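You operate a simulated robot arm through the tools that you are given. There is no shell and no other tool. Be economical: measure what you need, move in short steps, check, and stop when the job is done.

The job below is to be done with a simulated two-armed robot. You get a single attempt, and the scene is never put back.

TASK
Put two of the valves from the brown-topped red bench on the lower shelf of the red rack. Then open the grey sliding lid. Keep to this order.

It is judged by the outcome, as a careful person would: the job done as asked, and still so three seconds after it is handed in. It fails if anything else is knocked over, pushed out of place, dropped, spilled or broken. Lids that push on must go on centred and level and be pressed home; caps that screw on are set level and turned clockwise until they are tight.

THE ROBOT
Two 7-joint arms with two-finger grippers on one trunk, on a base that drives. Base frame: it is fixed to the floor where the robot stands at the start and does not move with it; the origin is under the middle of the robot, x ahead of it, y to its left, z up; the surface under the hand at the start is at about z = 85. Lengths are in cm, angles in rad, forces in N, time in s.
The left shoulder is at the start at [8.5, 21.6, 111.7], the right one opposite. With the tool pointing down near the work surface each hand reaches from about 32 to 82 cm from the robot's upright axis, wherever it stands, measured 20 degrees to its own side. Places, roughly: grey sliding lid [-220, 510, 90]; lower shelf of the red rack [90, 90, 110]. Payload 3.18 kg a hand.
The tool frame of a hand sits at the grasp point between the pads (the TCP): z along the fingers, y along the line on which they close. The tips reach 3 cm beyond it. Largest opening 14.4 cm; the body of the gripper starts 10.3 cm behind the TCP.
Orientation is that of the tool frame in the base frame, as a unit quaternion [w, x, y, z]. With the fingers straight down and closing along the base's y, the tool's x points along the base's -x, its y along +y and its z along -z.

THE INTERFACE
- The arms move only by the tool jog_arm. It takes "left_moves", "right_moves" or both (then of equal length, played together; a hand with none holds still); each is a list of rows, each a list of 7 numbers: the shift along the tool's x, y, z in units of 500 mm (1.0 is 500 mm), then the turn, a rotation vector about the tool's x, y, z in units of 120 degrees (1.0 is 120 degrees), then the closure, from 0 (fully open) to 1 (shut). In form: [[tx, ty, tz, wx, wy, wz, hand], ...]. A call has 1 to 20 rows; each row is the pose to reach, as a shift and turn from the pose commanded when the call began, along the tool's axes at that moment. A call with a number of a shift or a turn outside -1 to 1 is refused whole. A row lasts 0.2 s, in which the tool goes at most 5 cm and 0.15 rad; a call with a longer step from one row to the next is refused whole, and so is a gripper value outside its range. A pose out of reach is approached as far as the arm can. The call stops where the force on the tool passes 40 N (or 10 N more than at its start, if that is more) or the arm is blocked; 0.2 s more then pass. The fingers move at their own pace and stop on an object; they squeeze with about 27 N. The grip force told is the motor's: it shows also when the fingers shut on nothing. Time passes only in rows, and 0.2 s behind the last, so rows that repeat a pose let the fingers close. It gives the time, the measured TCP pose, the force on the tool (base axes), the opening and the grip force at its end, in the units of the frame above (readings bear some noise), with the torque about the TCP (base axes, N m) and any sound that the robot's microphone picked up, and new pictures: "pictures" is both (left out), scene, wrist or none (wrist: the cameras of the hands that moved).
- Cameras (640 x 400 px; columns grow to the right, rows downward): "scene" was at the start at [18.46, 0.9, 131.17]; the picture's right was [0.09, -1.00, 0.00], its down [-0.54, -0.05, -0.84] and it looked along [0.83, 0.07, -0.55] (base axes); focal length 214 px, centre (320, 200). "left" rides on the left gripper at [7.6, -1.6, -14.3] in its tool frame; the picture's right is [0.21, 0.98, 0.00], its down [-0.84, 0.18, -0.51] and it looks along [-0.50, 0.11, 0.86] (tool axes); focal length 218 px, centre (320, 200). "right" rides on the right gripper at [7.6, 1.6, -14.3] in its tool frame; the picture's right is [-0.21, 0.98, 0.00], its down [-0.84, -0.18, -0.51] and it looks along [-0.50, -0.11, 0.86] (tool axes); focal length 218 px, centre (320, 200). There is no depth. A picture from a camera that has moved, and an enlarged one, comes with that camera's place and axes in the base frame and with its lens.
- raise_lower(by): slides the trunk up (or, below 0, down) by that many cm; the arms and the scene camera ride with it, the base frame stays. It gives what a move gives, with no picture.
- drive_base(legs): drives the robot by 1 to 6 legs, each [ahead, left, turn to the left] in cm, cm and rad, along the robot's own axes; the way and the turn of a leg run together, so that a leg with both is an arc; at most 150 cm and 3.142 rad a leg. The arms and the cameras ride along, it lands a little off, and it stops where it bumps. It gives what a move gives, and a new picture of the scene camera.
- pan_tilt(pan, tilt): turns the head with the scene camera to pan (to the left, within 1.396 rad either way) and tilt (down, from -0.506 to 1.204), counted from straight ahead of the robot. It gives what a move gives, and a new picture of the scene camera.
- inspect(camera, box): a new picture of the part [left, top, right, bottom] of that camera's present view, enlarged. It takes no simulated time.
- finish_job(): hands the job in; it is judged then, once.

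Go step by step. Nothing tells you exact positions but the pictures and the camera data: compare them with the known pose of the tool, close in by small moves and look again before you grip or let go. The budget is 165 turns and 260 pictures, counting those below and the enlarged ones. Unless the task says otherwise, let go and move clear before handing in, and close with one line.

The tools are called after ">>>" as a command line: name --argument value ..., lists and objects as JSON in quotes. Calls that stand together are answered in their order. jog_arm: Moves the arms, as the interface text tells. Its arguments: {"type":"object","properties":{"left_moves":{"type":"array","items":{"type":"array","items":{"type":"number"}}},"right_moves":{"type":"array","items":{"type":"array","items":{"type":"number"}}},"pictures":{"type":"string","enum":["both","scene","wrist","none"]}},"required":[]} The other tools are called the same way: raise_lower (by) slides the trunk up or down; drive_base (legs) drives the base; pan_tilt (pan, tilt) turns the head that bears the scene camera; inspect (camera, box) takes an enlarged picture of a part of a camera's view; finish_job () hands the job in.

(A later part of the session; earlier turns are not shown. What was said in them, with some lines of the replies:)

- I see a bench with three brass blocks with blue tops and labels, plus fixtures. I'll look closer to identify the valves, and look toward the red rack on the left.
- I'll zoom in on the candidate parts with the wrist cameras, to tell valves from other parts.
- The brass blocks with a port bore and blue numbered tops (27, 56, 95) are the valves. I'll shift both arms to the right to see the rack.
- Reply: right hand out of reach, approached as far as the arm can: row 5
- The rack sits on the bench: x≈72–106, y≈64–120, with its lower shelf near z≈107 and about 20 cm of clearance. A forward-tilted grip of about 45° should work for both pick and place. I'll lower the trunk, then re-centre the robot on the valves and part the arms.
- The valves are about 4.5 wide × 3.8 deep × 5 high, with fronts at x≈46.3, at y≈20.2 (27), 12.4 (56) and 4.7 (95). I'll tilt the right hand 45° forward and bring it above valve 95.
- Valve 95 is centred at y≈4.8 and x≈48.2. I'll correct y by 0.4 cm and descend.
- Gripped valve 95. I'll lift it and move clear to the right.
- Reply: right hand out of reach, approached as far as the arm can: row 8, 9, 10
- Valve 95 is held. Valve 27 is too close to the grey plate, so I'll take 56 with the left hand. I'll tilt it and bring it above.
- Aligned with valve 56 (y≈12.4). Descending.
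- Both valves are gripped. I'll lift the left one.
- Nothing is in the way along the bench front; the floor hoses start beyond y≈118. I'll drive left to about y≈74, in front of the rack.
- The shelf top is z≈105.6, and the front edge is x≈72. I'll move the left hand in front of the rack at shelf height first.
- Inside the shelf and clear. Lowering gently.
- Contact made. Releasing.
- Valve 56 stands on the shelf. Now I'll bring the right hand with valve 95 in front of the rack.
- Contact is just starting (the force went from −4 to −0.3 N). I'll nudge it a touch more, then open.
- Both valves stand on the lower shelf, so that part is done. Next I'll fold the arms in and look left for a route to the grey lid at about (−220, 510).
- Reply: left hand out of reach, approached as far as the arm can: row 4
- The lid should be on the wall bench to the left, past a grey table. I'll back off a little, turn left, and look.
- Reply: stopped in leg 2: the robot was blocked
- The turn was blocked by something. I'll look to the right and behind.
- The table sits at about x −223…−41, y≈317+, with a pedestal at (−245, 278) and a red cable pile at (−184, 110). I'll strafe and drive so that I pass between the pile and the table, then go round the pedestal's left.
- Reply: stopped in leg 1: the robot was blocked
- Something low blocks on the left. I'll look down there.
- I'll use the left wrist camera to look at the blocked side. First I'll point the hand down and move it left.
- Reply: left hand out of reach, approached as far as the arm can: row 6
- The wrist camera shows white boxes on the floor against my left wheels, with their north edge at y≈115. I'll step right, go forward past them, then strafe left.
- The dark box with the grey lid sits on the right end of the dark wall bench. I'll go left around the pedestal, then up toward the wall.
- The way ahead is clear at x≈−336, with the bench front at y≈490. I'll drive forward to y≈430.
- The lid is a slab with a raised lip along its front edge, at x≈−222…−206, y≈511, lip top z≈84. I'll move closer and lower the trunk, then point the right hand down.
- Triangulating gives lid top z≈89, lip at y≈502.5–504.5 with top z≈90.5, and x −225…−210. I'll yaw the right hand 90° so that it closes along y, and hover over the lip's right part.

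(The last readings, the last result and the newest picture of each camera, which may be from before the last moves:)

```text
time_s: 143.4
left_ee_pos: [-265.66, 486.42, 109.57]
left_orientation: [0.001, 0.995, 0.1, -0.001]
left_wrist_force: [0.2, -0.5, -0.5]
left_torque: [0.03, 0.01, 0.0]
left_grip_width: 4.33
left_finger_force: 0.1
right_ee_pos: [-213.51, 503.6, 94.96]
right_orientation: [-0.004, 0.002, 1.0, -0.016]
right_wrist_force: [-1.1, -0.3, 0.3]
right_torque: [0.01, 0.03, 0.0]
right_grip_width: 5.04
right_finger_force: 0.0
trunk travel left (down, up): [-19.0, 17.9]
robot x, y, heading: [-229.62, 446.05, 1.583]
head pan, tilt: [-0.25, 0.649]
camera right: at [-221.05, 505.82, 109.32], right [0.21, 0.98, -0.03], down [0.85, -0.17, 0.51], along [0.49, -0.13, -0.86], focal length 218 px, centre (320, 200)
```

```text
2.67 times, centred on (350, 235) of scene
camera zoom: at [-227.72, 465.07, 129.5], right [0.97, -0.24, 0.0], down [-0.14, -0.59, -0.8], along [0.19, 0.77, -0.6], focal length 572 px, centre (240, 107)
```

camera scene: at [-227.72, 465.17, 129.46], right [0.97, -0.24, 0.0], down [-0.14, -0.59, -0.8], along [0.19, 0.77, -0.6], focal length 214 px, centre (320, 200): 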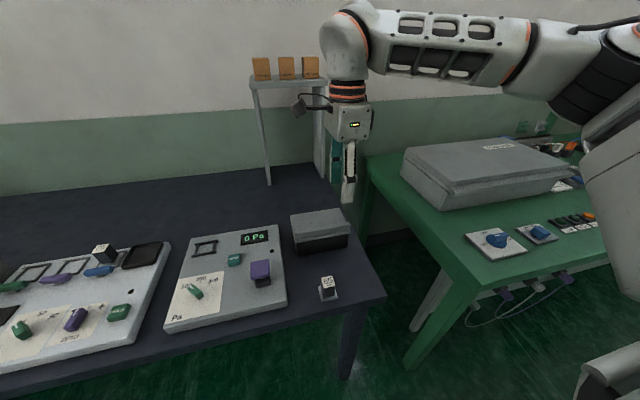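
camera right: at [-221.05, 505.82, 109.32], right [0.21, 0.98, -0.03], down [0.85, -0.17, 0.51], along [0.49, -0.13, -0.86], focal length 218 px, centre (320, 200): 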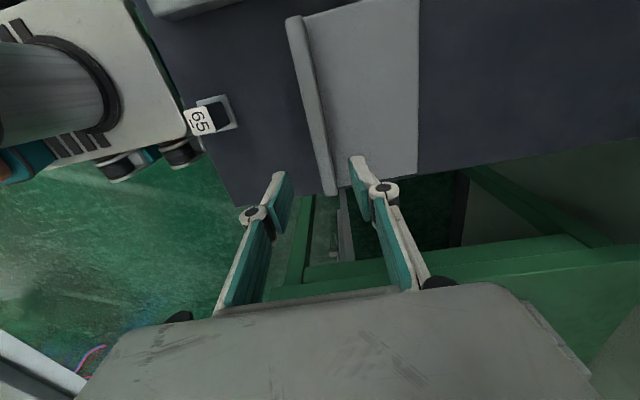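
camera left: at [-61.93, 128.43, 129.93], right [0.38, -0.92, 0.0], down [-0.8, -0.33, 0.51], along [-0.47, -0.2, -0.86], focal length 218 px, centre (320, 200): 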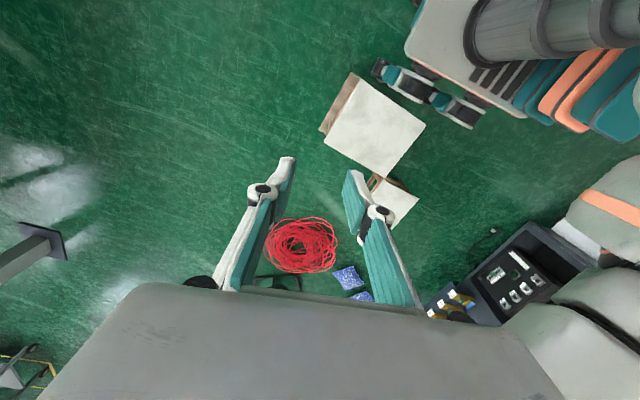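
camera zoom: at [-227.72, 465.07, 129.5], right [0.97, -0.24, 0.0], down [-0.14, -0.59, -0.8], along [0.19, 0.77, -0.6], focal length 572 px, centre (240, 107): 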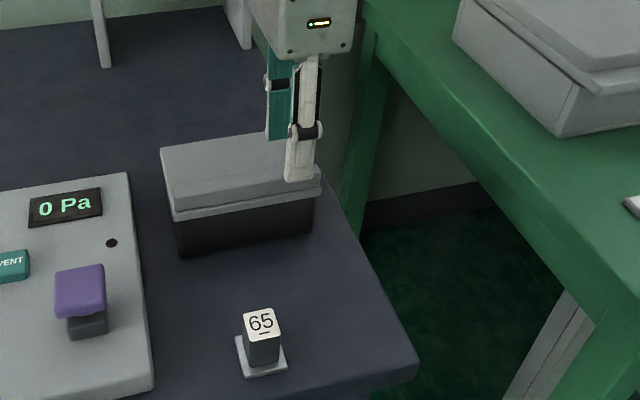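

>>> jog_arm --right_moves '[[0.02, 0.009, 0.02, 0, 0, 0, 0.65], [0.02, 0.009, 0.04, 0, 0, 0, 0.65], [0.02, 0.009, 0.052, 0, 0, 0, 0.65]]' --pictures "wrist"

>>> inspect --camera "scene" --box '[300, 180, 380, 260]'

```text
time_s: 144.2
left_ee_pos: [-265.78, 486.56, 109.48]
left_orientation: [0.0, 0.995, 0.099, 0.0]
left_wrist_force: [0.5, -0.1, 0.6]
left_torque: [-0.03, 0.03, -0.05]
left_grip_width: 4.33
left_finger_force: 0.0
right_ee_pos: [-214.6, 504.04, 92.27]
right_orientation: [-0.003, 0.002, 1.0, -0.015]
right_wrist_force: [0.0, -0.1, 0.3]
right_torque: [-0.01, 0.01, 0.0]
right_grip_width: 5.07
right_finger_force: 0.1
trunk travel left (down, up): [-19.0, 17.9]
robot x, y, heading: [-229.55, 446.1, 1.578]
head pan, tilt: [-0.25, 0.649]
camera right: at [-222.06, 506.11, 106.66], right [0.21, 0.98, -0.03], down [0.85, -0.17, 0.51], along [0.49, -0.13, -0.86], focal length 218 px, centre (320, 200)
```

right: 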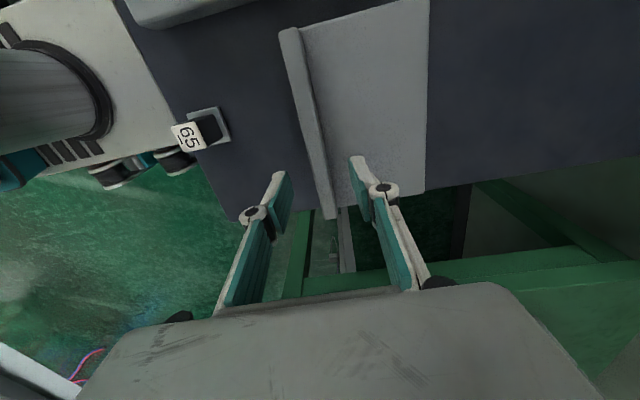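

```text
5.00 times, centred on (340, 220) of scene
camera zoom: at [-227.73, 465.12, 129.48], right [0.97, -0.24, 0.0], down [-0.14, -0.59, -0.8], along [0.19, 0.77, -0.6], focal length 1072 px, centre (220, 100)
```

zoom: 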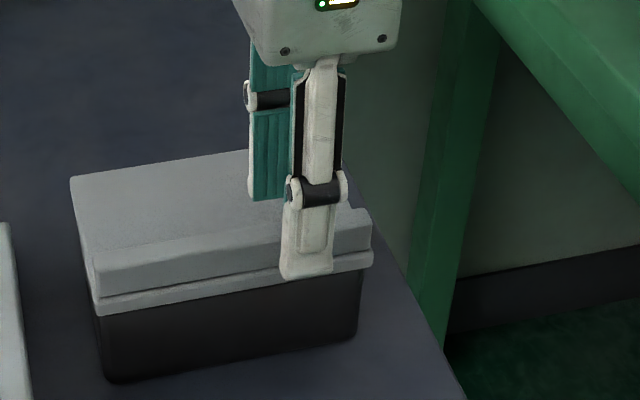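

>>> jog_arm --right_moves '[[0, 0, 0, 0, 0, 0, 0.75], [0, 0, 0, 0, 0, 0, 0.82], [0, 0, 0, 0, 0, 0, 0.88], [0, 0, 0, 0, 0, 0, 1], [0, 0, 0, 0, 0, 0, 1]]' --pictures "wrist"

>>> inspect --camera "scene" --box '[300, 180, 380, 260]'

```text
time_s: 145.4
left_ee_pos: [-265.76, 486.46, 109.55]
left_orientation: [0.0, 0.995, 0.1, -0.002]
left_wrist_force: [-0.2, -1.0, 0.8]
left_torque: [0.02, 0.01, 0.0]
left_grip_width: 4.32
left_finger_force: 0.1
right_ee_pos: [-214.45, 504.04, 92.38]
right_orientation: [-0.004, 0.002, 1.0, -0.015]
right_wrist_force: [-0.9, 0.4, 0.2]
right_torque: [-0.03, 0.0, -0.02]
right_grip_width: 0.0
right_finger_force: 26.8
trunk travel left (down, up): [-19.0, 17.9]
robot x, y, heading: [-229.44, 446.32, 1.583]
head pan, tilt: [-0.25, 0.649]
camera right: at [-222.05, 506.11, 106.69], right [0.21, 0.98, -0.03], down [0.85, -0.17, 0.51], along [0.49, -0.13, -0.86], focal length 218 px, centre (320, 200)
```

right: 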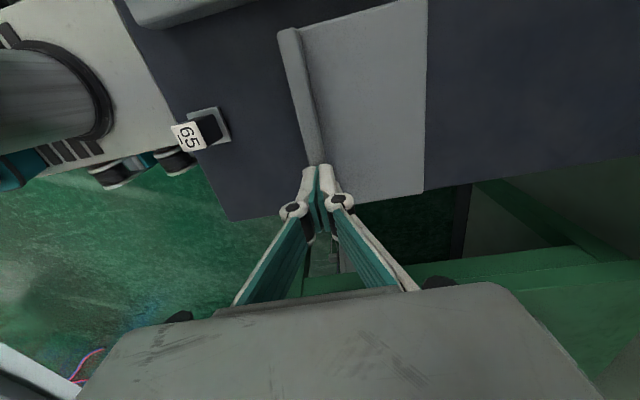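

```text
5.00 times, centred on (340, 220) of scene
camera zoom: at [-227.71, 465.11, 129.48], right [0.97, -0.24, 0.0], down [-0.14, -0.59, -0.8], along [0.19, 0.77, -0.6], focal length 1072 px, centre (220, 100)
```

zoom: 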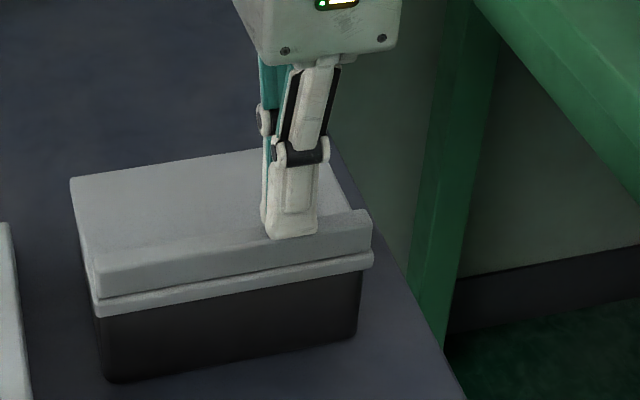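

The fingers closed just above the lip, so it sits lower than I estimated. I'll reopen and go lower in small steps.

>>> jog_arm --right_moves '[[0, 0, 0, 0, 0, 0, 0.7], [0, 0, 0, 0, 0, 0, 0.7], [0, 0.004, 0.008, 0, 0, 0, 0.7], [0, 0.006, 0.016, 0, 0, 0, 0.7], [0, 0.006, 0.022, 0, 0, 0, 0.7]]' --pictures "wrist"

>>> inspect --camera "scene" --box '[300, 180, 380, 260]'

```text
time_s: 146.6
left_ee_pos: [-265.7, 486.47, 109.52]
left_orientation: [0.001, 0.995, 0.098, -0.001]
left_wrist_force: [-0.4, 0.3, -0.2]
left_torque: [0.01, -0.02, -0.01]
left_grip_width: 4.32
left_finger_force: 0.0
right_ee_pos: [-214.51, 504.13, 91.15]
right_orientation: [-0.004, 0.002, 1.0, -0.015]
right_wrist_force: [-0.2, 0.4, -0.4]
right_torque: [-0.01, -0.02, 0.02]
right_grip_width: 4.33
right_finger_force: 0.0
trunk travel left (down, up): [-19.0, 17.9]
robot x, y, heading: [-229.79, 446.22, 1.578]
head pan, tilt: [-0.25, 0.649]
camera right: at [-222.11, 506.3, 105.59], right [0.21, 0.98, -0.03], down [0.85, -0.17, 0.51], along [0.49, -0.13, -0.86], focal length 218 px, centre (320, 200)
```

right: 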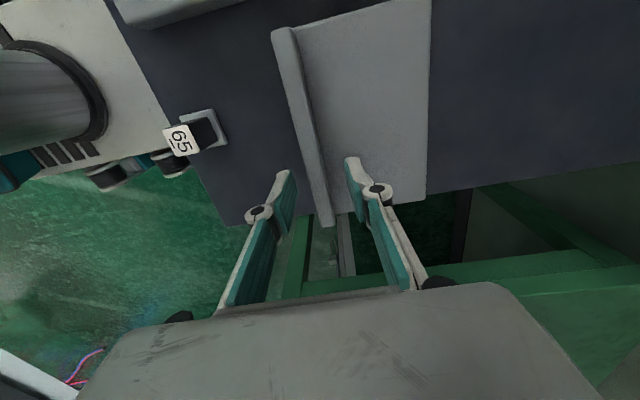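

```text
5.00 times, centred on (340, 220) of scene
camera zoom: at [-227.71, 465.11, 129.48], right [0.97, -0.24, 0.0], down [-0.14, -0.59, -0.8], along [0.19, 0.77, -0.6], focal length 1072 px, centre (220, 100)
```

zoom: 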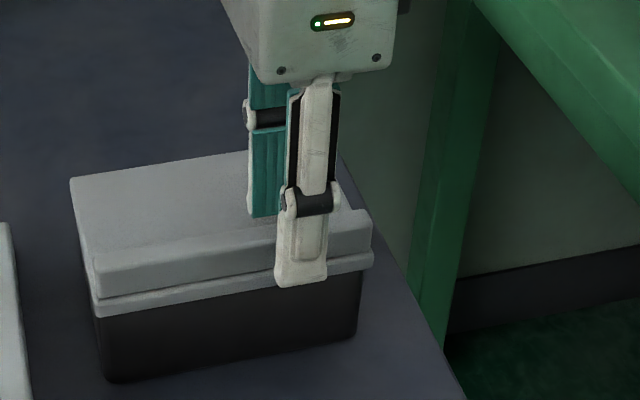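

>>> jog_arm --right_moves '[[0, 0, 0.006, 0, 0, 0, 0.7], [0, 0, 0.012, 0, 0, 0, 0.7], [0, 0, 0.018, 0, 0, 0, 0.7]]' --pictures "none"

```text
time_s: 147.4
left_ee_pos: [-265.72, 486.52, 109.39]
left_orientation: [0.0, 0.995, 0.099, -0.001]
left_wrist_force: [0.8, -1.1, 0.0]
left_torque: [-0.03, -0.05, 0.01]
left_grip_width: 4.35
left_finger_force: 0.1
right_ee_pos: [-214.62, 504.19, 90.29]
right_orientation: [-0.004, 0.001, 1.0, -0.014]
right_wrist_force: [0.7, -0.2, 2.5]
right_torque: [0.03, -0.01, 0.0]
right_grip_width: 4.29
right_finger_force: 0.0
trunk travel left (down, up): [-19.0, 17.9]
robot x, y, heading: [-229.54, 446.34, 1.584]
head pan, tilt: [-0.25, 0.649]
```

>>> jog_arm --right_moves '[[0, 0, -0.003, 0, 0, 0, 0.78], [0, 0, -0.003, 0, 0, 0, 0.86], [0, 0, -0.003, 0, 0, 0, 1], [0, 0, -0.003, 0, 0, 0, 1], [0, 0, -0.003, 0, 0, 0, 1]]' --pictures "wrist"

>>> inspect --camera "scene" --box '[300, 180, 380, 260]'

```text
time_s: 148.6
left_ee_pos: [-265.73, 486.46, 109.5]
left_orientation: [0.001, 0.995, 0.099, -0.001]
left_wrist_force: [-1.0, 0.2, -0.4]
left_torque: [0.01, -0.01, 0.02]
left_grip_width: 4.3
left_finger_force: 0.0
right_ee_pos: [-214.55, 504.22, 90.34]
right_orientation: [-0.002, 0.001, 1.0, -0.016]
right_wrist_force: [0.7, -3.0, -3.5]
right_torque: [0.33, -0.05, 0.39]
right_grip_width: 1.36
right_finger_force: 42.9
trunk travel left (down, up): [-19.0, 17.9]
robot x, y, heading: [-229.91, 446.06, 1.583]
head pan, tilt: [-0.25, 0.649]
camera right: at [-222.12, 506.24, 104.75], right [0.21, 0.98, -0.03], down [0.85, -0.17, 0.51], along [0.49, -0.13, -0.86], focal length 218 px, centre (320, 200)
```

right: 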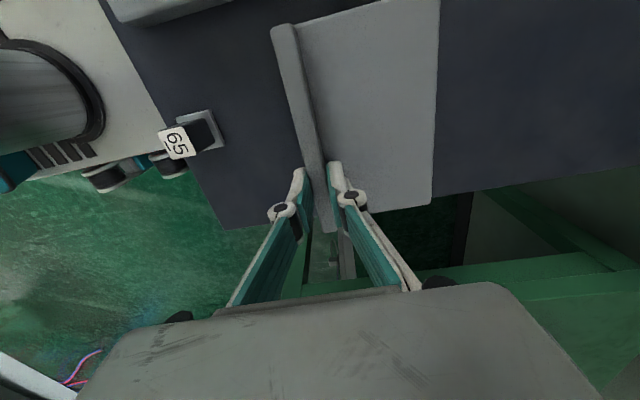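

```text
5.00 times, centred on (340, 220) of scene
camera zoom: at [-227.71, 465.11, 129.47], right [0.97, -0.24, 0.0], down [-0.14, -0.59, -0.8], along [0.19, 0.77, -0.6], focal length 1072 px, centre (220, 100)
```

zoom: 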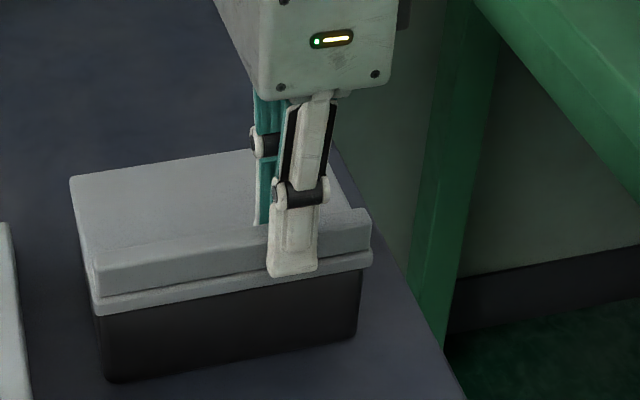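

The lip is gripped (1.4 cm). Test pull of 1.2 cm toward me.

>>> jog_arm --right_moves '[[0, -0.006, 0, 0, 0, 0, 1], [0, -0.012, 0, 0, 0, 0, 1], [0, -0.018, 0, 0, 0, 0, 1], [0, -0.024, 0, 0, 0, 0, 1]]' --pictures "none"

>>> inspect --camera "scene" --box '[280, 180, 380, 280]'

```text
time_s: 149.6
left_ee_pos: [-265.69, 486.46, 109.44]
left_orientation: [0.001, 0.995, 0.1, 0.0]
left_wrist_force: [0.1, -0.1, -0.7]
left_torque: [0.01, 0.0, 0.01]
left_grip_width: 4.35
left_finger_force: 0.0
right_ee_pos: [-214.52, 502.91, 90.39]
right_orientation: [-0.003, 0.002, 1.0, -0.015]
right_wrist_force: [-0.2, 0.3, -6.8]
right_torque: [0.38, -0.19, 0.34]
right_grip_width: 1.36
right_finger_force: 43.0
trunk travel left (down, up): [-19.0, 17.9]
robot x, y, heading: [-229.9, 446.07, 1.585]
head pan, tilt: [-0.25, 0.649]
```

```text
4.00 times, centred on (330, 230) of scene
camera zoom: at [-227.69, 465.15, 129.47], right [0.97, -0.24, 0.0], down [-0.14, -0.59, -0.8], along [0.19, 0.77, -0.6], focal length 858 px, centre (280, 80)
```

zoom: 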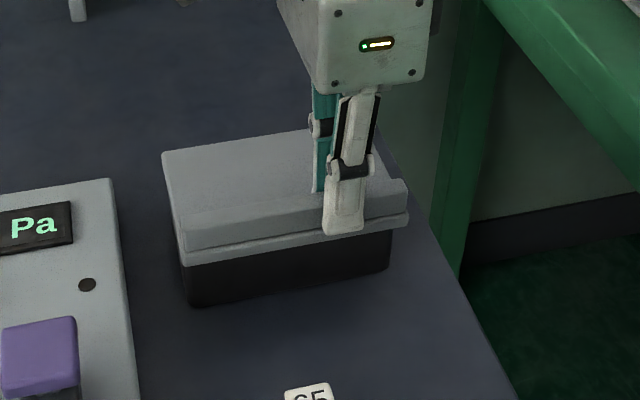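

The lid slides freely and the box stays put. Pulling further while watching item 65.

>>> jog_arm --right_moves '[[0, -0.012, 0, 0, 0, 0, 1], [0, -0.024, 0, 0, 0, 0, 1], [0, -0.036, 0, 0, 0, 0, 1], [0, -0.048, 0, 0, 0, 0, 1], [0, -0.06, 0, 0, 0, 0, 1], [0, -0.072, 0, 0, 0, 0, 1]]' --pictures "wrist"

>>> inspect --camera "scene" --box '[270, 180, 390, 310]'

```text
time_s: 151.0
left_ee_pos: [-265.66, 486.72, 109.5]
left_orientation: [0.002, 0.995, 0.099, -0.002]
left_wrist_force: [-0.6, -0.9, 0.5]
left_torque: [0.0, 0.04, -0.06]
left_grip_width: 4.34
left_finger_force: 0.0
right_ee_pos: [-214.66, 499.46, 90.47]
right_orientation: [-0.003, 0.002, 1.0, -0.018]
right_wrist_force: [-2.9, 0.4, -29.2]
right_torque: [0.41, 0.13, 0.43]
right_grip_width: 1.36
right_finger_force: 43.4
trunk travel left (down, up): [-19.0, 17.9]
robot x, y, heading: [-229.75, 446.04, 1.581]
head pan, tilt: [-0.25, 0.649]
camera right: at [-222.14, 501.62, 104.74], right [0.21, 0.98, -0.03], down [0.84, -0.17, 0.51], along [0.49, -0.14, -0.86], focal length 218 px, centre (320, 200)
```

right: 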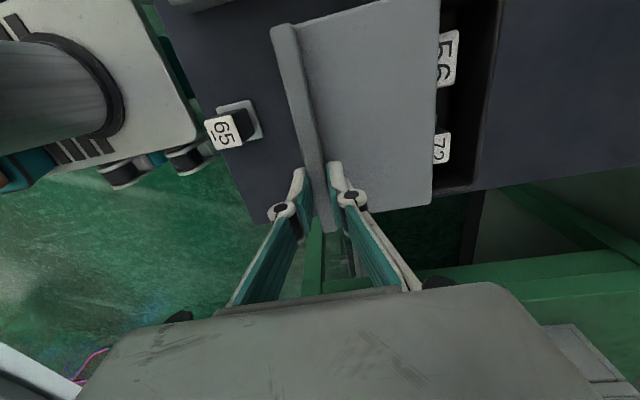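

```text
3.08 times, centred on (330, 245) of scene
camera zoom: at [-227.66, 465.32, 129.41], right [0.97, -0.24, 0.0], down [-0.14, -0.59, -0.8], along [0.19, 0.77, -0.61], focal length 660 px, centre (289, 62)
```

zoom: 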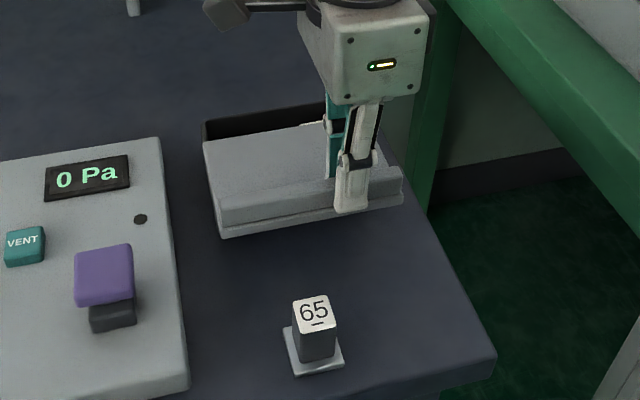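

The box is opening and I can see parts inside. There's a small upward strain, so I'll ease down slightly and keep pulling.

>>> jog_arm --right_moves '[[0, 0, 0.003, 0, 0, 0, 1], [0, -0.012, 0.004, 0, 0, 0, 1], [0, -0.024, 0.005, 0, 0, 0, 1], [0, -0.036, 0.005, 0, 0, 0, 1], [0, -0.048, 0.006, 0, 0, 0, 1], [0, -0.056, 0.006, 0, 0, 0, 1]]' --pictures "wrist"

>>> inspect --camera "scene" --box '[270, 180, 390, 310]'

```text
time_s: 152.4
left_ee_pos: [-265.58, 486.68, 109.54]
left_orientation: [0.0, 0.995, 0.1, 0.0]
left_wrist_force: [0.3, -0.4, 0.2]
left_torque: [-0.01, 0.02, -0.01]
left_grip_width: 4.33
left_finger_force: 0.1
right_ee_pos: [-214.51, 496.61, 90.55]
right_orientation: [-0.004, 0.001, 1.0, -0.015]
right_wrist_force: [1.1, 1.1, -12.5]
right_torque: [0.38, 0.12, 0.36]
right_grip_width: 1.36
right_finger_force: 43.5
trunk travel left (down, up): [-19.0, 17.9]
robot x, y, heading: [-229.54, 446.48, 1.579]
head pan, tilt: [-0.25, 0.649]
camera right: at [-222.1, 498.65, 104.79], right [0.21, 0.98, -0.03], down [0.85, -0.17, 0.51], along [0.49, -0.13, -0.86], focal length 218 px, centre (320, 200)
```

right: 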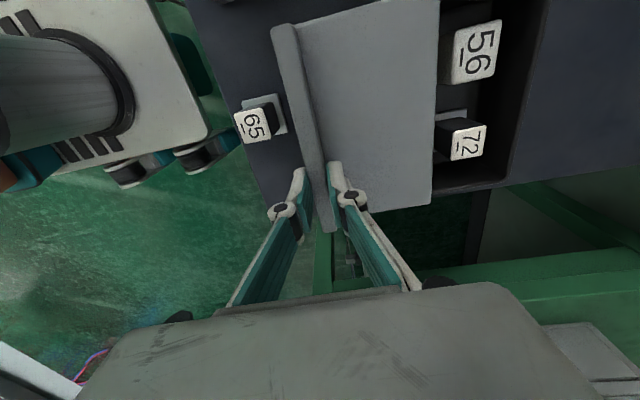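

```text
3.08 times, centred on (330, 245) of scene
camera zoom: at [-227.67, 465.18, 129.48], right [0.97, -0.24, 0.0], down [-0.14, -0.59, -0.8], along [0.19, 0.77, -0.61], focal length 660 px, centre (289, 62)
```

zoom: 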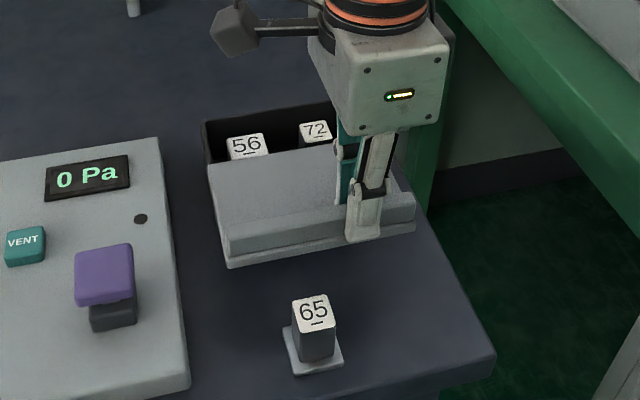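

>>> jog_arm --right_moves '[[0, -0.006, 0.002, 0, 0, 0, 1], [0, -0.012, 0.003, 0, 0, 0, 1], [0, -0.018, 0.003, 0, 0, 0, 1], [0, -0.024, 0.003, 0, 0, 0, 1], [0, -0.028, 0.003, 0, 0, 0, 1]]' --pictures "wrist"

>>> inspect --camera "scene" --box '[270, 180, 390, 310]'

>>> inspect --camera "right" --box '[200, 60, 360, 220]'

```text
time_s: 153.6
left_ee_pos: [-265.75, 486.63, 109.48]
left_orientation: [0.002, 0.995, 0.099, -0.001]
left_wrist_force: [0.0, 0.5, 0.9]
left_torque: [0.03, 0.01, 0.03]
left_grip_width: 4.32
left_finger_force: 0.1
right_ee_pos: [-214.55, 495.54, 90.42]
right_orientation: [-0.004, 0.003, 1.0, -0.011]
right_wrist_force: [4.5, 18.8, 6.3]
right_torque: [0.75, -0.93, 0.3]
right_grip_width: 1.37
right_finger_force: 43.1
trunk travel left (down, up): [-19.0, 17.9]
robot x, y, heading: [-229.5, 446.33, 1.582]
head pan, tilt: [-0.25, 0.649]
camera right: at [-222.08, 497.53, 104.81], right [0.21, 0.98, -0.02], down [0.85, -0.17, 0.5], along [0.49, -0.13, -0.86], focal length 218 px, centre (320, 200)
```

right: 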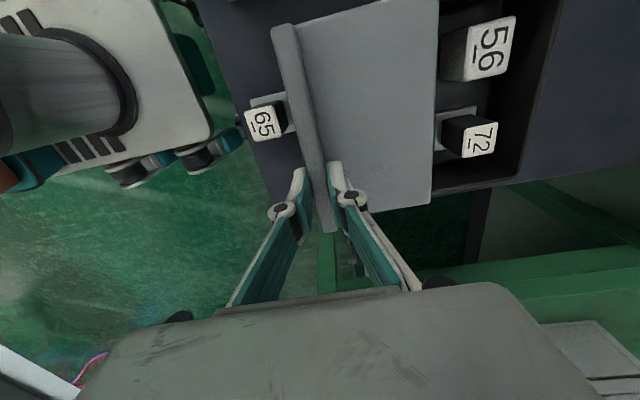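

```text
3.08 times, centred on (330, 245) of scene
camera zoom: at [-227.69, 465.27, 129.47], right [0.97, -0.24, 0.0], down [-0.14, -0.59, -0.8], along [0.19, 0.77, -0.61], focal length 660 px, centre (289, 62)
```

zoom: 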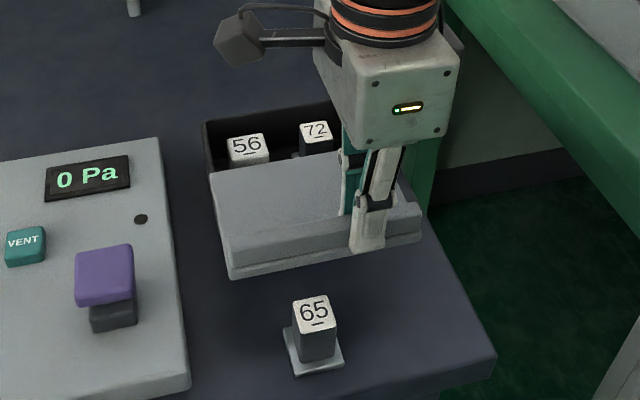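

```text
2.50 times, centred on (280, 140) of right
camera zoom: at [-222.08, 497.53, 104.81], right [0.21, 0.98, -0.02], down [0.85, -0.17, 0.5], along [0.49, -0.13, -0.86], focal length 546 px, centre (420, 350)
```

zoom: 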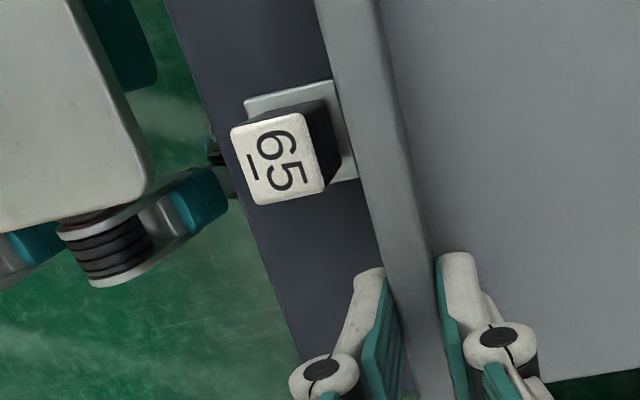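

The lid has hit its end stop (19 N) after about 8.7 cm of travel, and item 65 is untouched. I'll relax, release and lift away.

>>> jog_arm --right_moves '[[0, 0.004, 0, 0, 0, 0, 1], [0, 0.004, 0, 0, 0, 0, 0.9], [0, 0.004, 0, 0, 0, 0, 0.8], [0, 0.004, 0, 0, 0, 0, 0.75], [0, 0.004, -0.03, 0, 0, 0, 0.75], [0, 0.004, -0.1, 0, 0, 0, 0.75], [0, 0.004, -0.2, 0, 0, 0, 0.75], [0, 0.004, -0.3, 0, 0, 0, 0.75]]' --pictures "scene"

>>> inspect --camera "scene" --box '[270, 180, 390, 310]'

>>> inspect --camera "right" --box '[0, 0, 640, 400]'

```text
time_s: 155.4
left_ee_pos: [-265.81, 486.43, 109.62]
left_orientation: [0.002, 0.995, 0.099, 0.0]
left_wrist_force: [-0.4, 0.2, 0.8]
left_torque: [0.03, -0.03, 0.0]
left_grip_width: 4.33
left_finger_force: 0.0
right_ee_pos: [-214.38, 495.57, 105.57]
right_orientation: [-0.004, 0.001, 1.0, -0.015]
right_wrist_force: [0.3, 0.4, 0.3]
right_torque: [0.03, 0.0, 0.01]
right_grip_width: 3.62
right_finger_force: 0.0
trunk travel left (down, up): [-19.0, 17.9]
robot x, y, heading: [-229.8, 446.02, 1.581]
head pan, tilt: [-0.25, 0.649]
camera scene: at [-227.75, 465.02, 129.51], right [0.97, -0.24, 0.0], down [-0.14, -0.59, -0.8], along [0.19, 0.77, -0.6], focal length 214 px, centre (320, 200)
```

scene: 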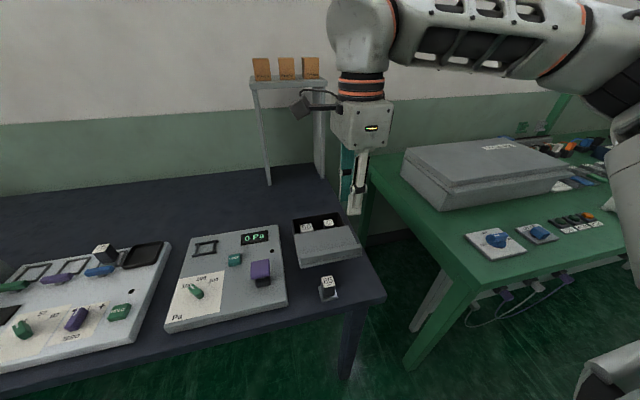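

```text
3.08 times, centred on (330, 245) of scene
camera zoom: at [-227.75, 465.02, 129.51], right [0.97, -0.24, 0.0], down [-0.14, -0.59, -0.8], along [0.19, 0.77, -0.6], focal length 660 px, centre (289, 62)
```

zoom: 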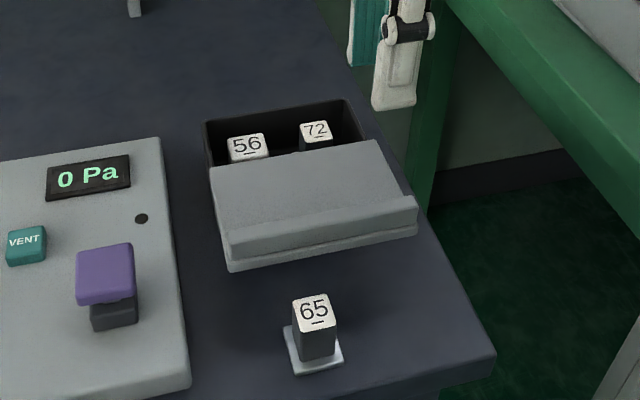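

```text
1.00 times, centred on (320, 200) of right (not enlarged: the box is as wide or as high as the picture)
camera zoom: at [-221.92, 497.65, 119.88], right [0.21, 0.98, -0.03], down [0.84, -0.17, 0.51], along [0.49, -0.13, -0.86], focal length 218 px, centre (320, 200)
```

zoom: 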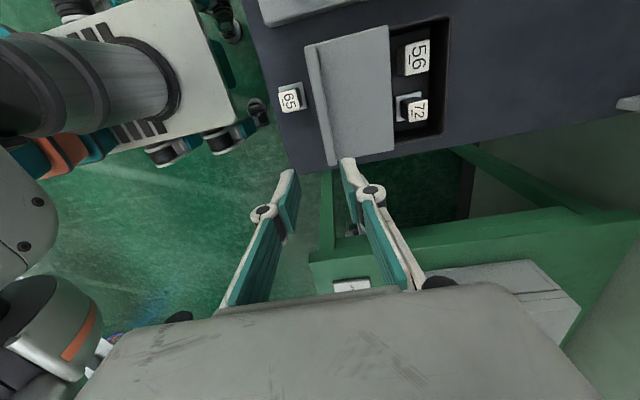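

The lid eased back a few millimetres on release. I'll close the fingers, hook them behind the lip and nudge it fully to its stop.

>>> jog_arm --right_moves '[[0, 0.04, 0, 0, 0, 0, 1], [0, 0.075, 0, 0, 0, 0, 1], [0, 0.075, 0.09, 0, 0, 0, 1], [0, 0.075, 0.18, 0, 0, 0, 1], [0, 0.075, 0.25, 0, 0, 0, 1], [0, 0.075, 0.28, 0, 0, 0, 1], [0, 0.075, 0.296, 0, 0, 0, 1], [0, 0.065, 0.296, 0, 0, 0, 1], [0, 0.055, 0.296, 0, 0, 0, 1], [0, 0.045, 0.296, 0, 0, 0, 1], [0, 0.038, 0.296, 0, 0, 0, 1], [0, 0.032, 0.297, 0, 0, 0, 1]]' --pictures "wrist"

>>> inspect --camera "scene" --box '[270, 180, 390, 310]'

```text
time_s: 158.0
left_ee_pos: [-265.76, 486.79, 109.6]
left_orientation: [0.002, 0.995, 0.099, -0.001]
left_wrist_force: [-0.3, 0.6, -0.8]
left_torque: [-0.02, -0.01, 0.01]
left_grip_width: 4.32
left_finger_force: 0.1
right_ee_pos: [-214.45, 497.32, 90.46]
right_orientation: [-0.005, 0.002, 1.0, -0.012]
right_wrist_force: [0.4, 21.9, 3.4]
right_torque: [0.35, -0.02, 0.16]
right_grip_width: 0.0
right_finger_force: 27.1
trunk travel left (down, up): [-19.0, 17.9]
robot x, y, heading: [-229.5, 446.11, 1.584]
head pan, tilt: [-0.25, 0.649]
camera right: at [-222.05, 499.33, 104.85], right [0.21, 0.98, -0.02], down [0.85, -0.17, 0.5], along [0.49, -0.13, -0.86], focal length 218 px, centre (320, 200)
```

right: 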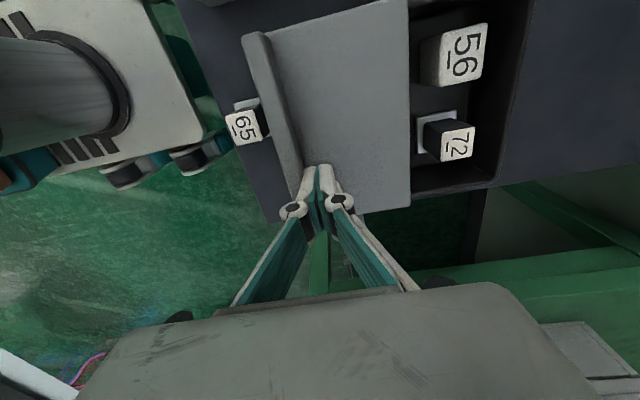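

```text
3.08 times, centred on (330, 245) of scene
camera zoom: at [-227.71, 465.33, 129.46], right [0.97, -0.24, 0.0], down [-0.14, -0.59, -0.8], along [0.19, 0.77, -0.61], focal length 660 px, centre (289, 62)
```

zoom: 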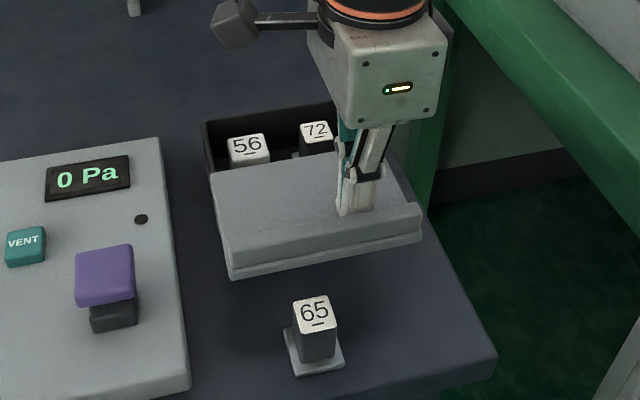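

>>> jog_arm --right_moves '[[0, 0.012, -0.002, 0, 0, 0, 1], [0, 0.02, -0.01, 0, 0, 0, 1], [0, 0.02, -0.1, 0, 0, 0, 1], [0, 0.02, -0.2, 0, 0, 0, 1], [0, 0.02, -0.3, 0, 0, 0, 1], [0.0, 0.0, -0.36, 0, 0, 0, 1]]' --pictures "scene"

>>> inspect --camera "scene" --box '[270, 180, 390, 310]'

```text
time_s: 159.4
left_ee_pos: [-265.65, 486.52, 109.55]
left_orientation: [0.002, 0.995, 0.099, -0.001]
left_wrist_force: [-1.5, -0.5, 0.0]
left_torque: [0.01, 0.01, 0.04]
left_grip_width: 4.33
left_finger_force: 0.1
right_ee_pos: [-214.48, 497.32, 108.1]
right_orientation: [-0.004, 0.001, 1.0, -0.014]
right_wrist_force: [0.5, 0.0, 0.4]
right_torque: [0.03, -0.02, 0.01]
right_grip_width: 0.01
right_finger_force: 27.1
trunk travel left (down, up): [-19.0, 17.9]
robot x, y, heading: [-229.77, 445.82, 1.585]
head pan, tilt: [-0.25, 0.649]
camera scene: at [-227.71, 465.04, 129.5], right [0.97, -0.24, 0.0], down [-0.14, -0.59, -0.8], along [0.19, 0.77, -0.6], focal length 214 px, centre (320, 200)
```

scene: 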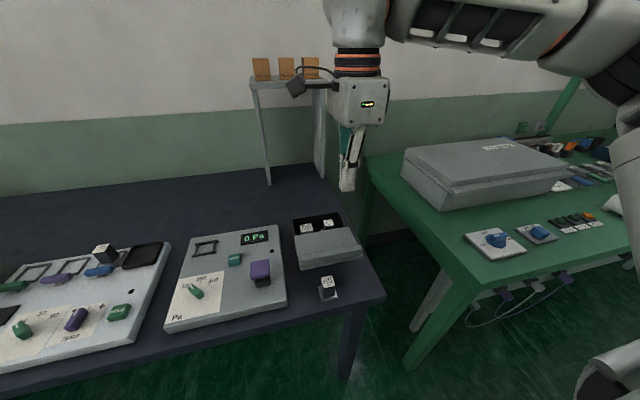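

```text
3.08 times, centred on (330, 245) of scene
camera zoom: at [-227.71, 465.04, 129.5], right [0.97, -0.24, 0.0], down [-0.14, -0.59, -0.8], along [0.19, 0.77, -0.6], focal length 660 px, centre (289, 62)
```

zoom: 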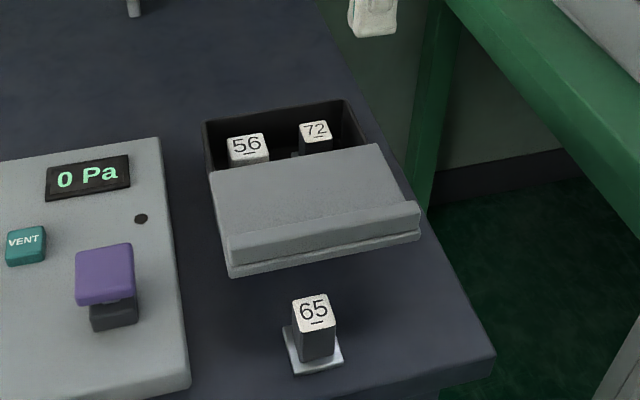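

The lid rests at its open stop, item 65 and the box contents are undisturbed, and both valves were left standing on the rack's lower shelf. The hands are clear, so I'm handing in.

>>> finish_job

```text
The job is handed in.
```

I put valves 56 and 95 on the red rack's lower shelf, then slid the grey lid open to its stop. On the way to the lid, my base bumped a small stool on the floor twice and stopped each time; the stool looked unmoved afterwards.
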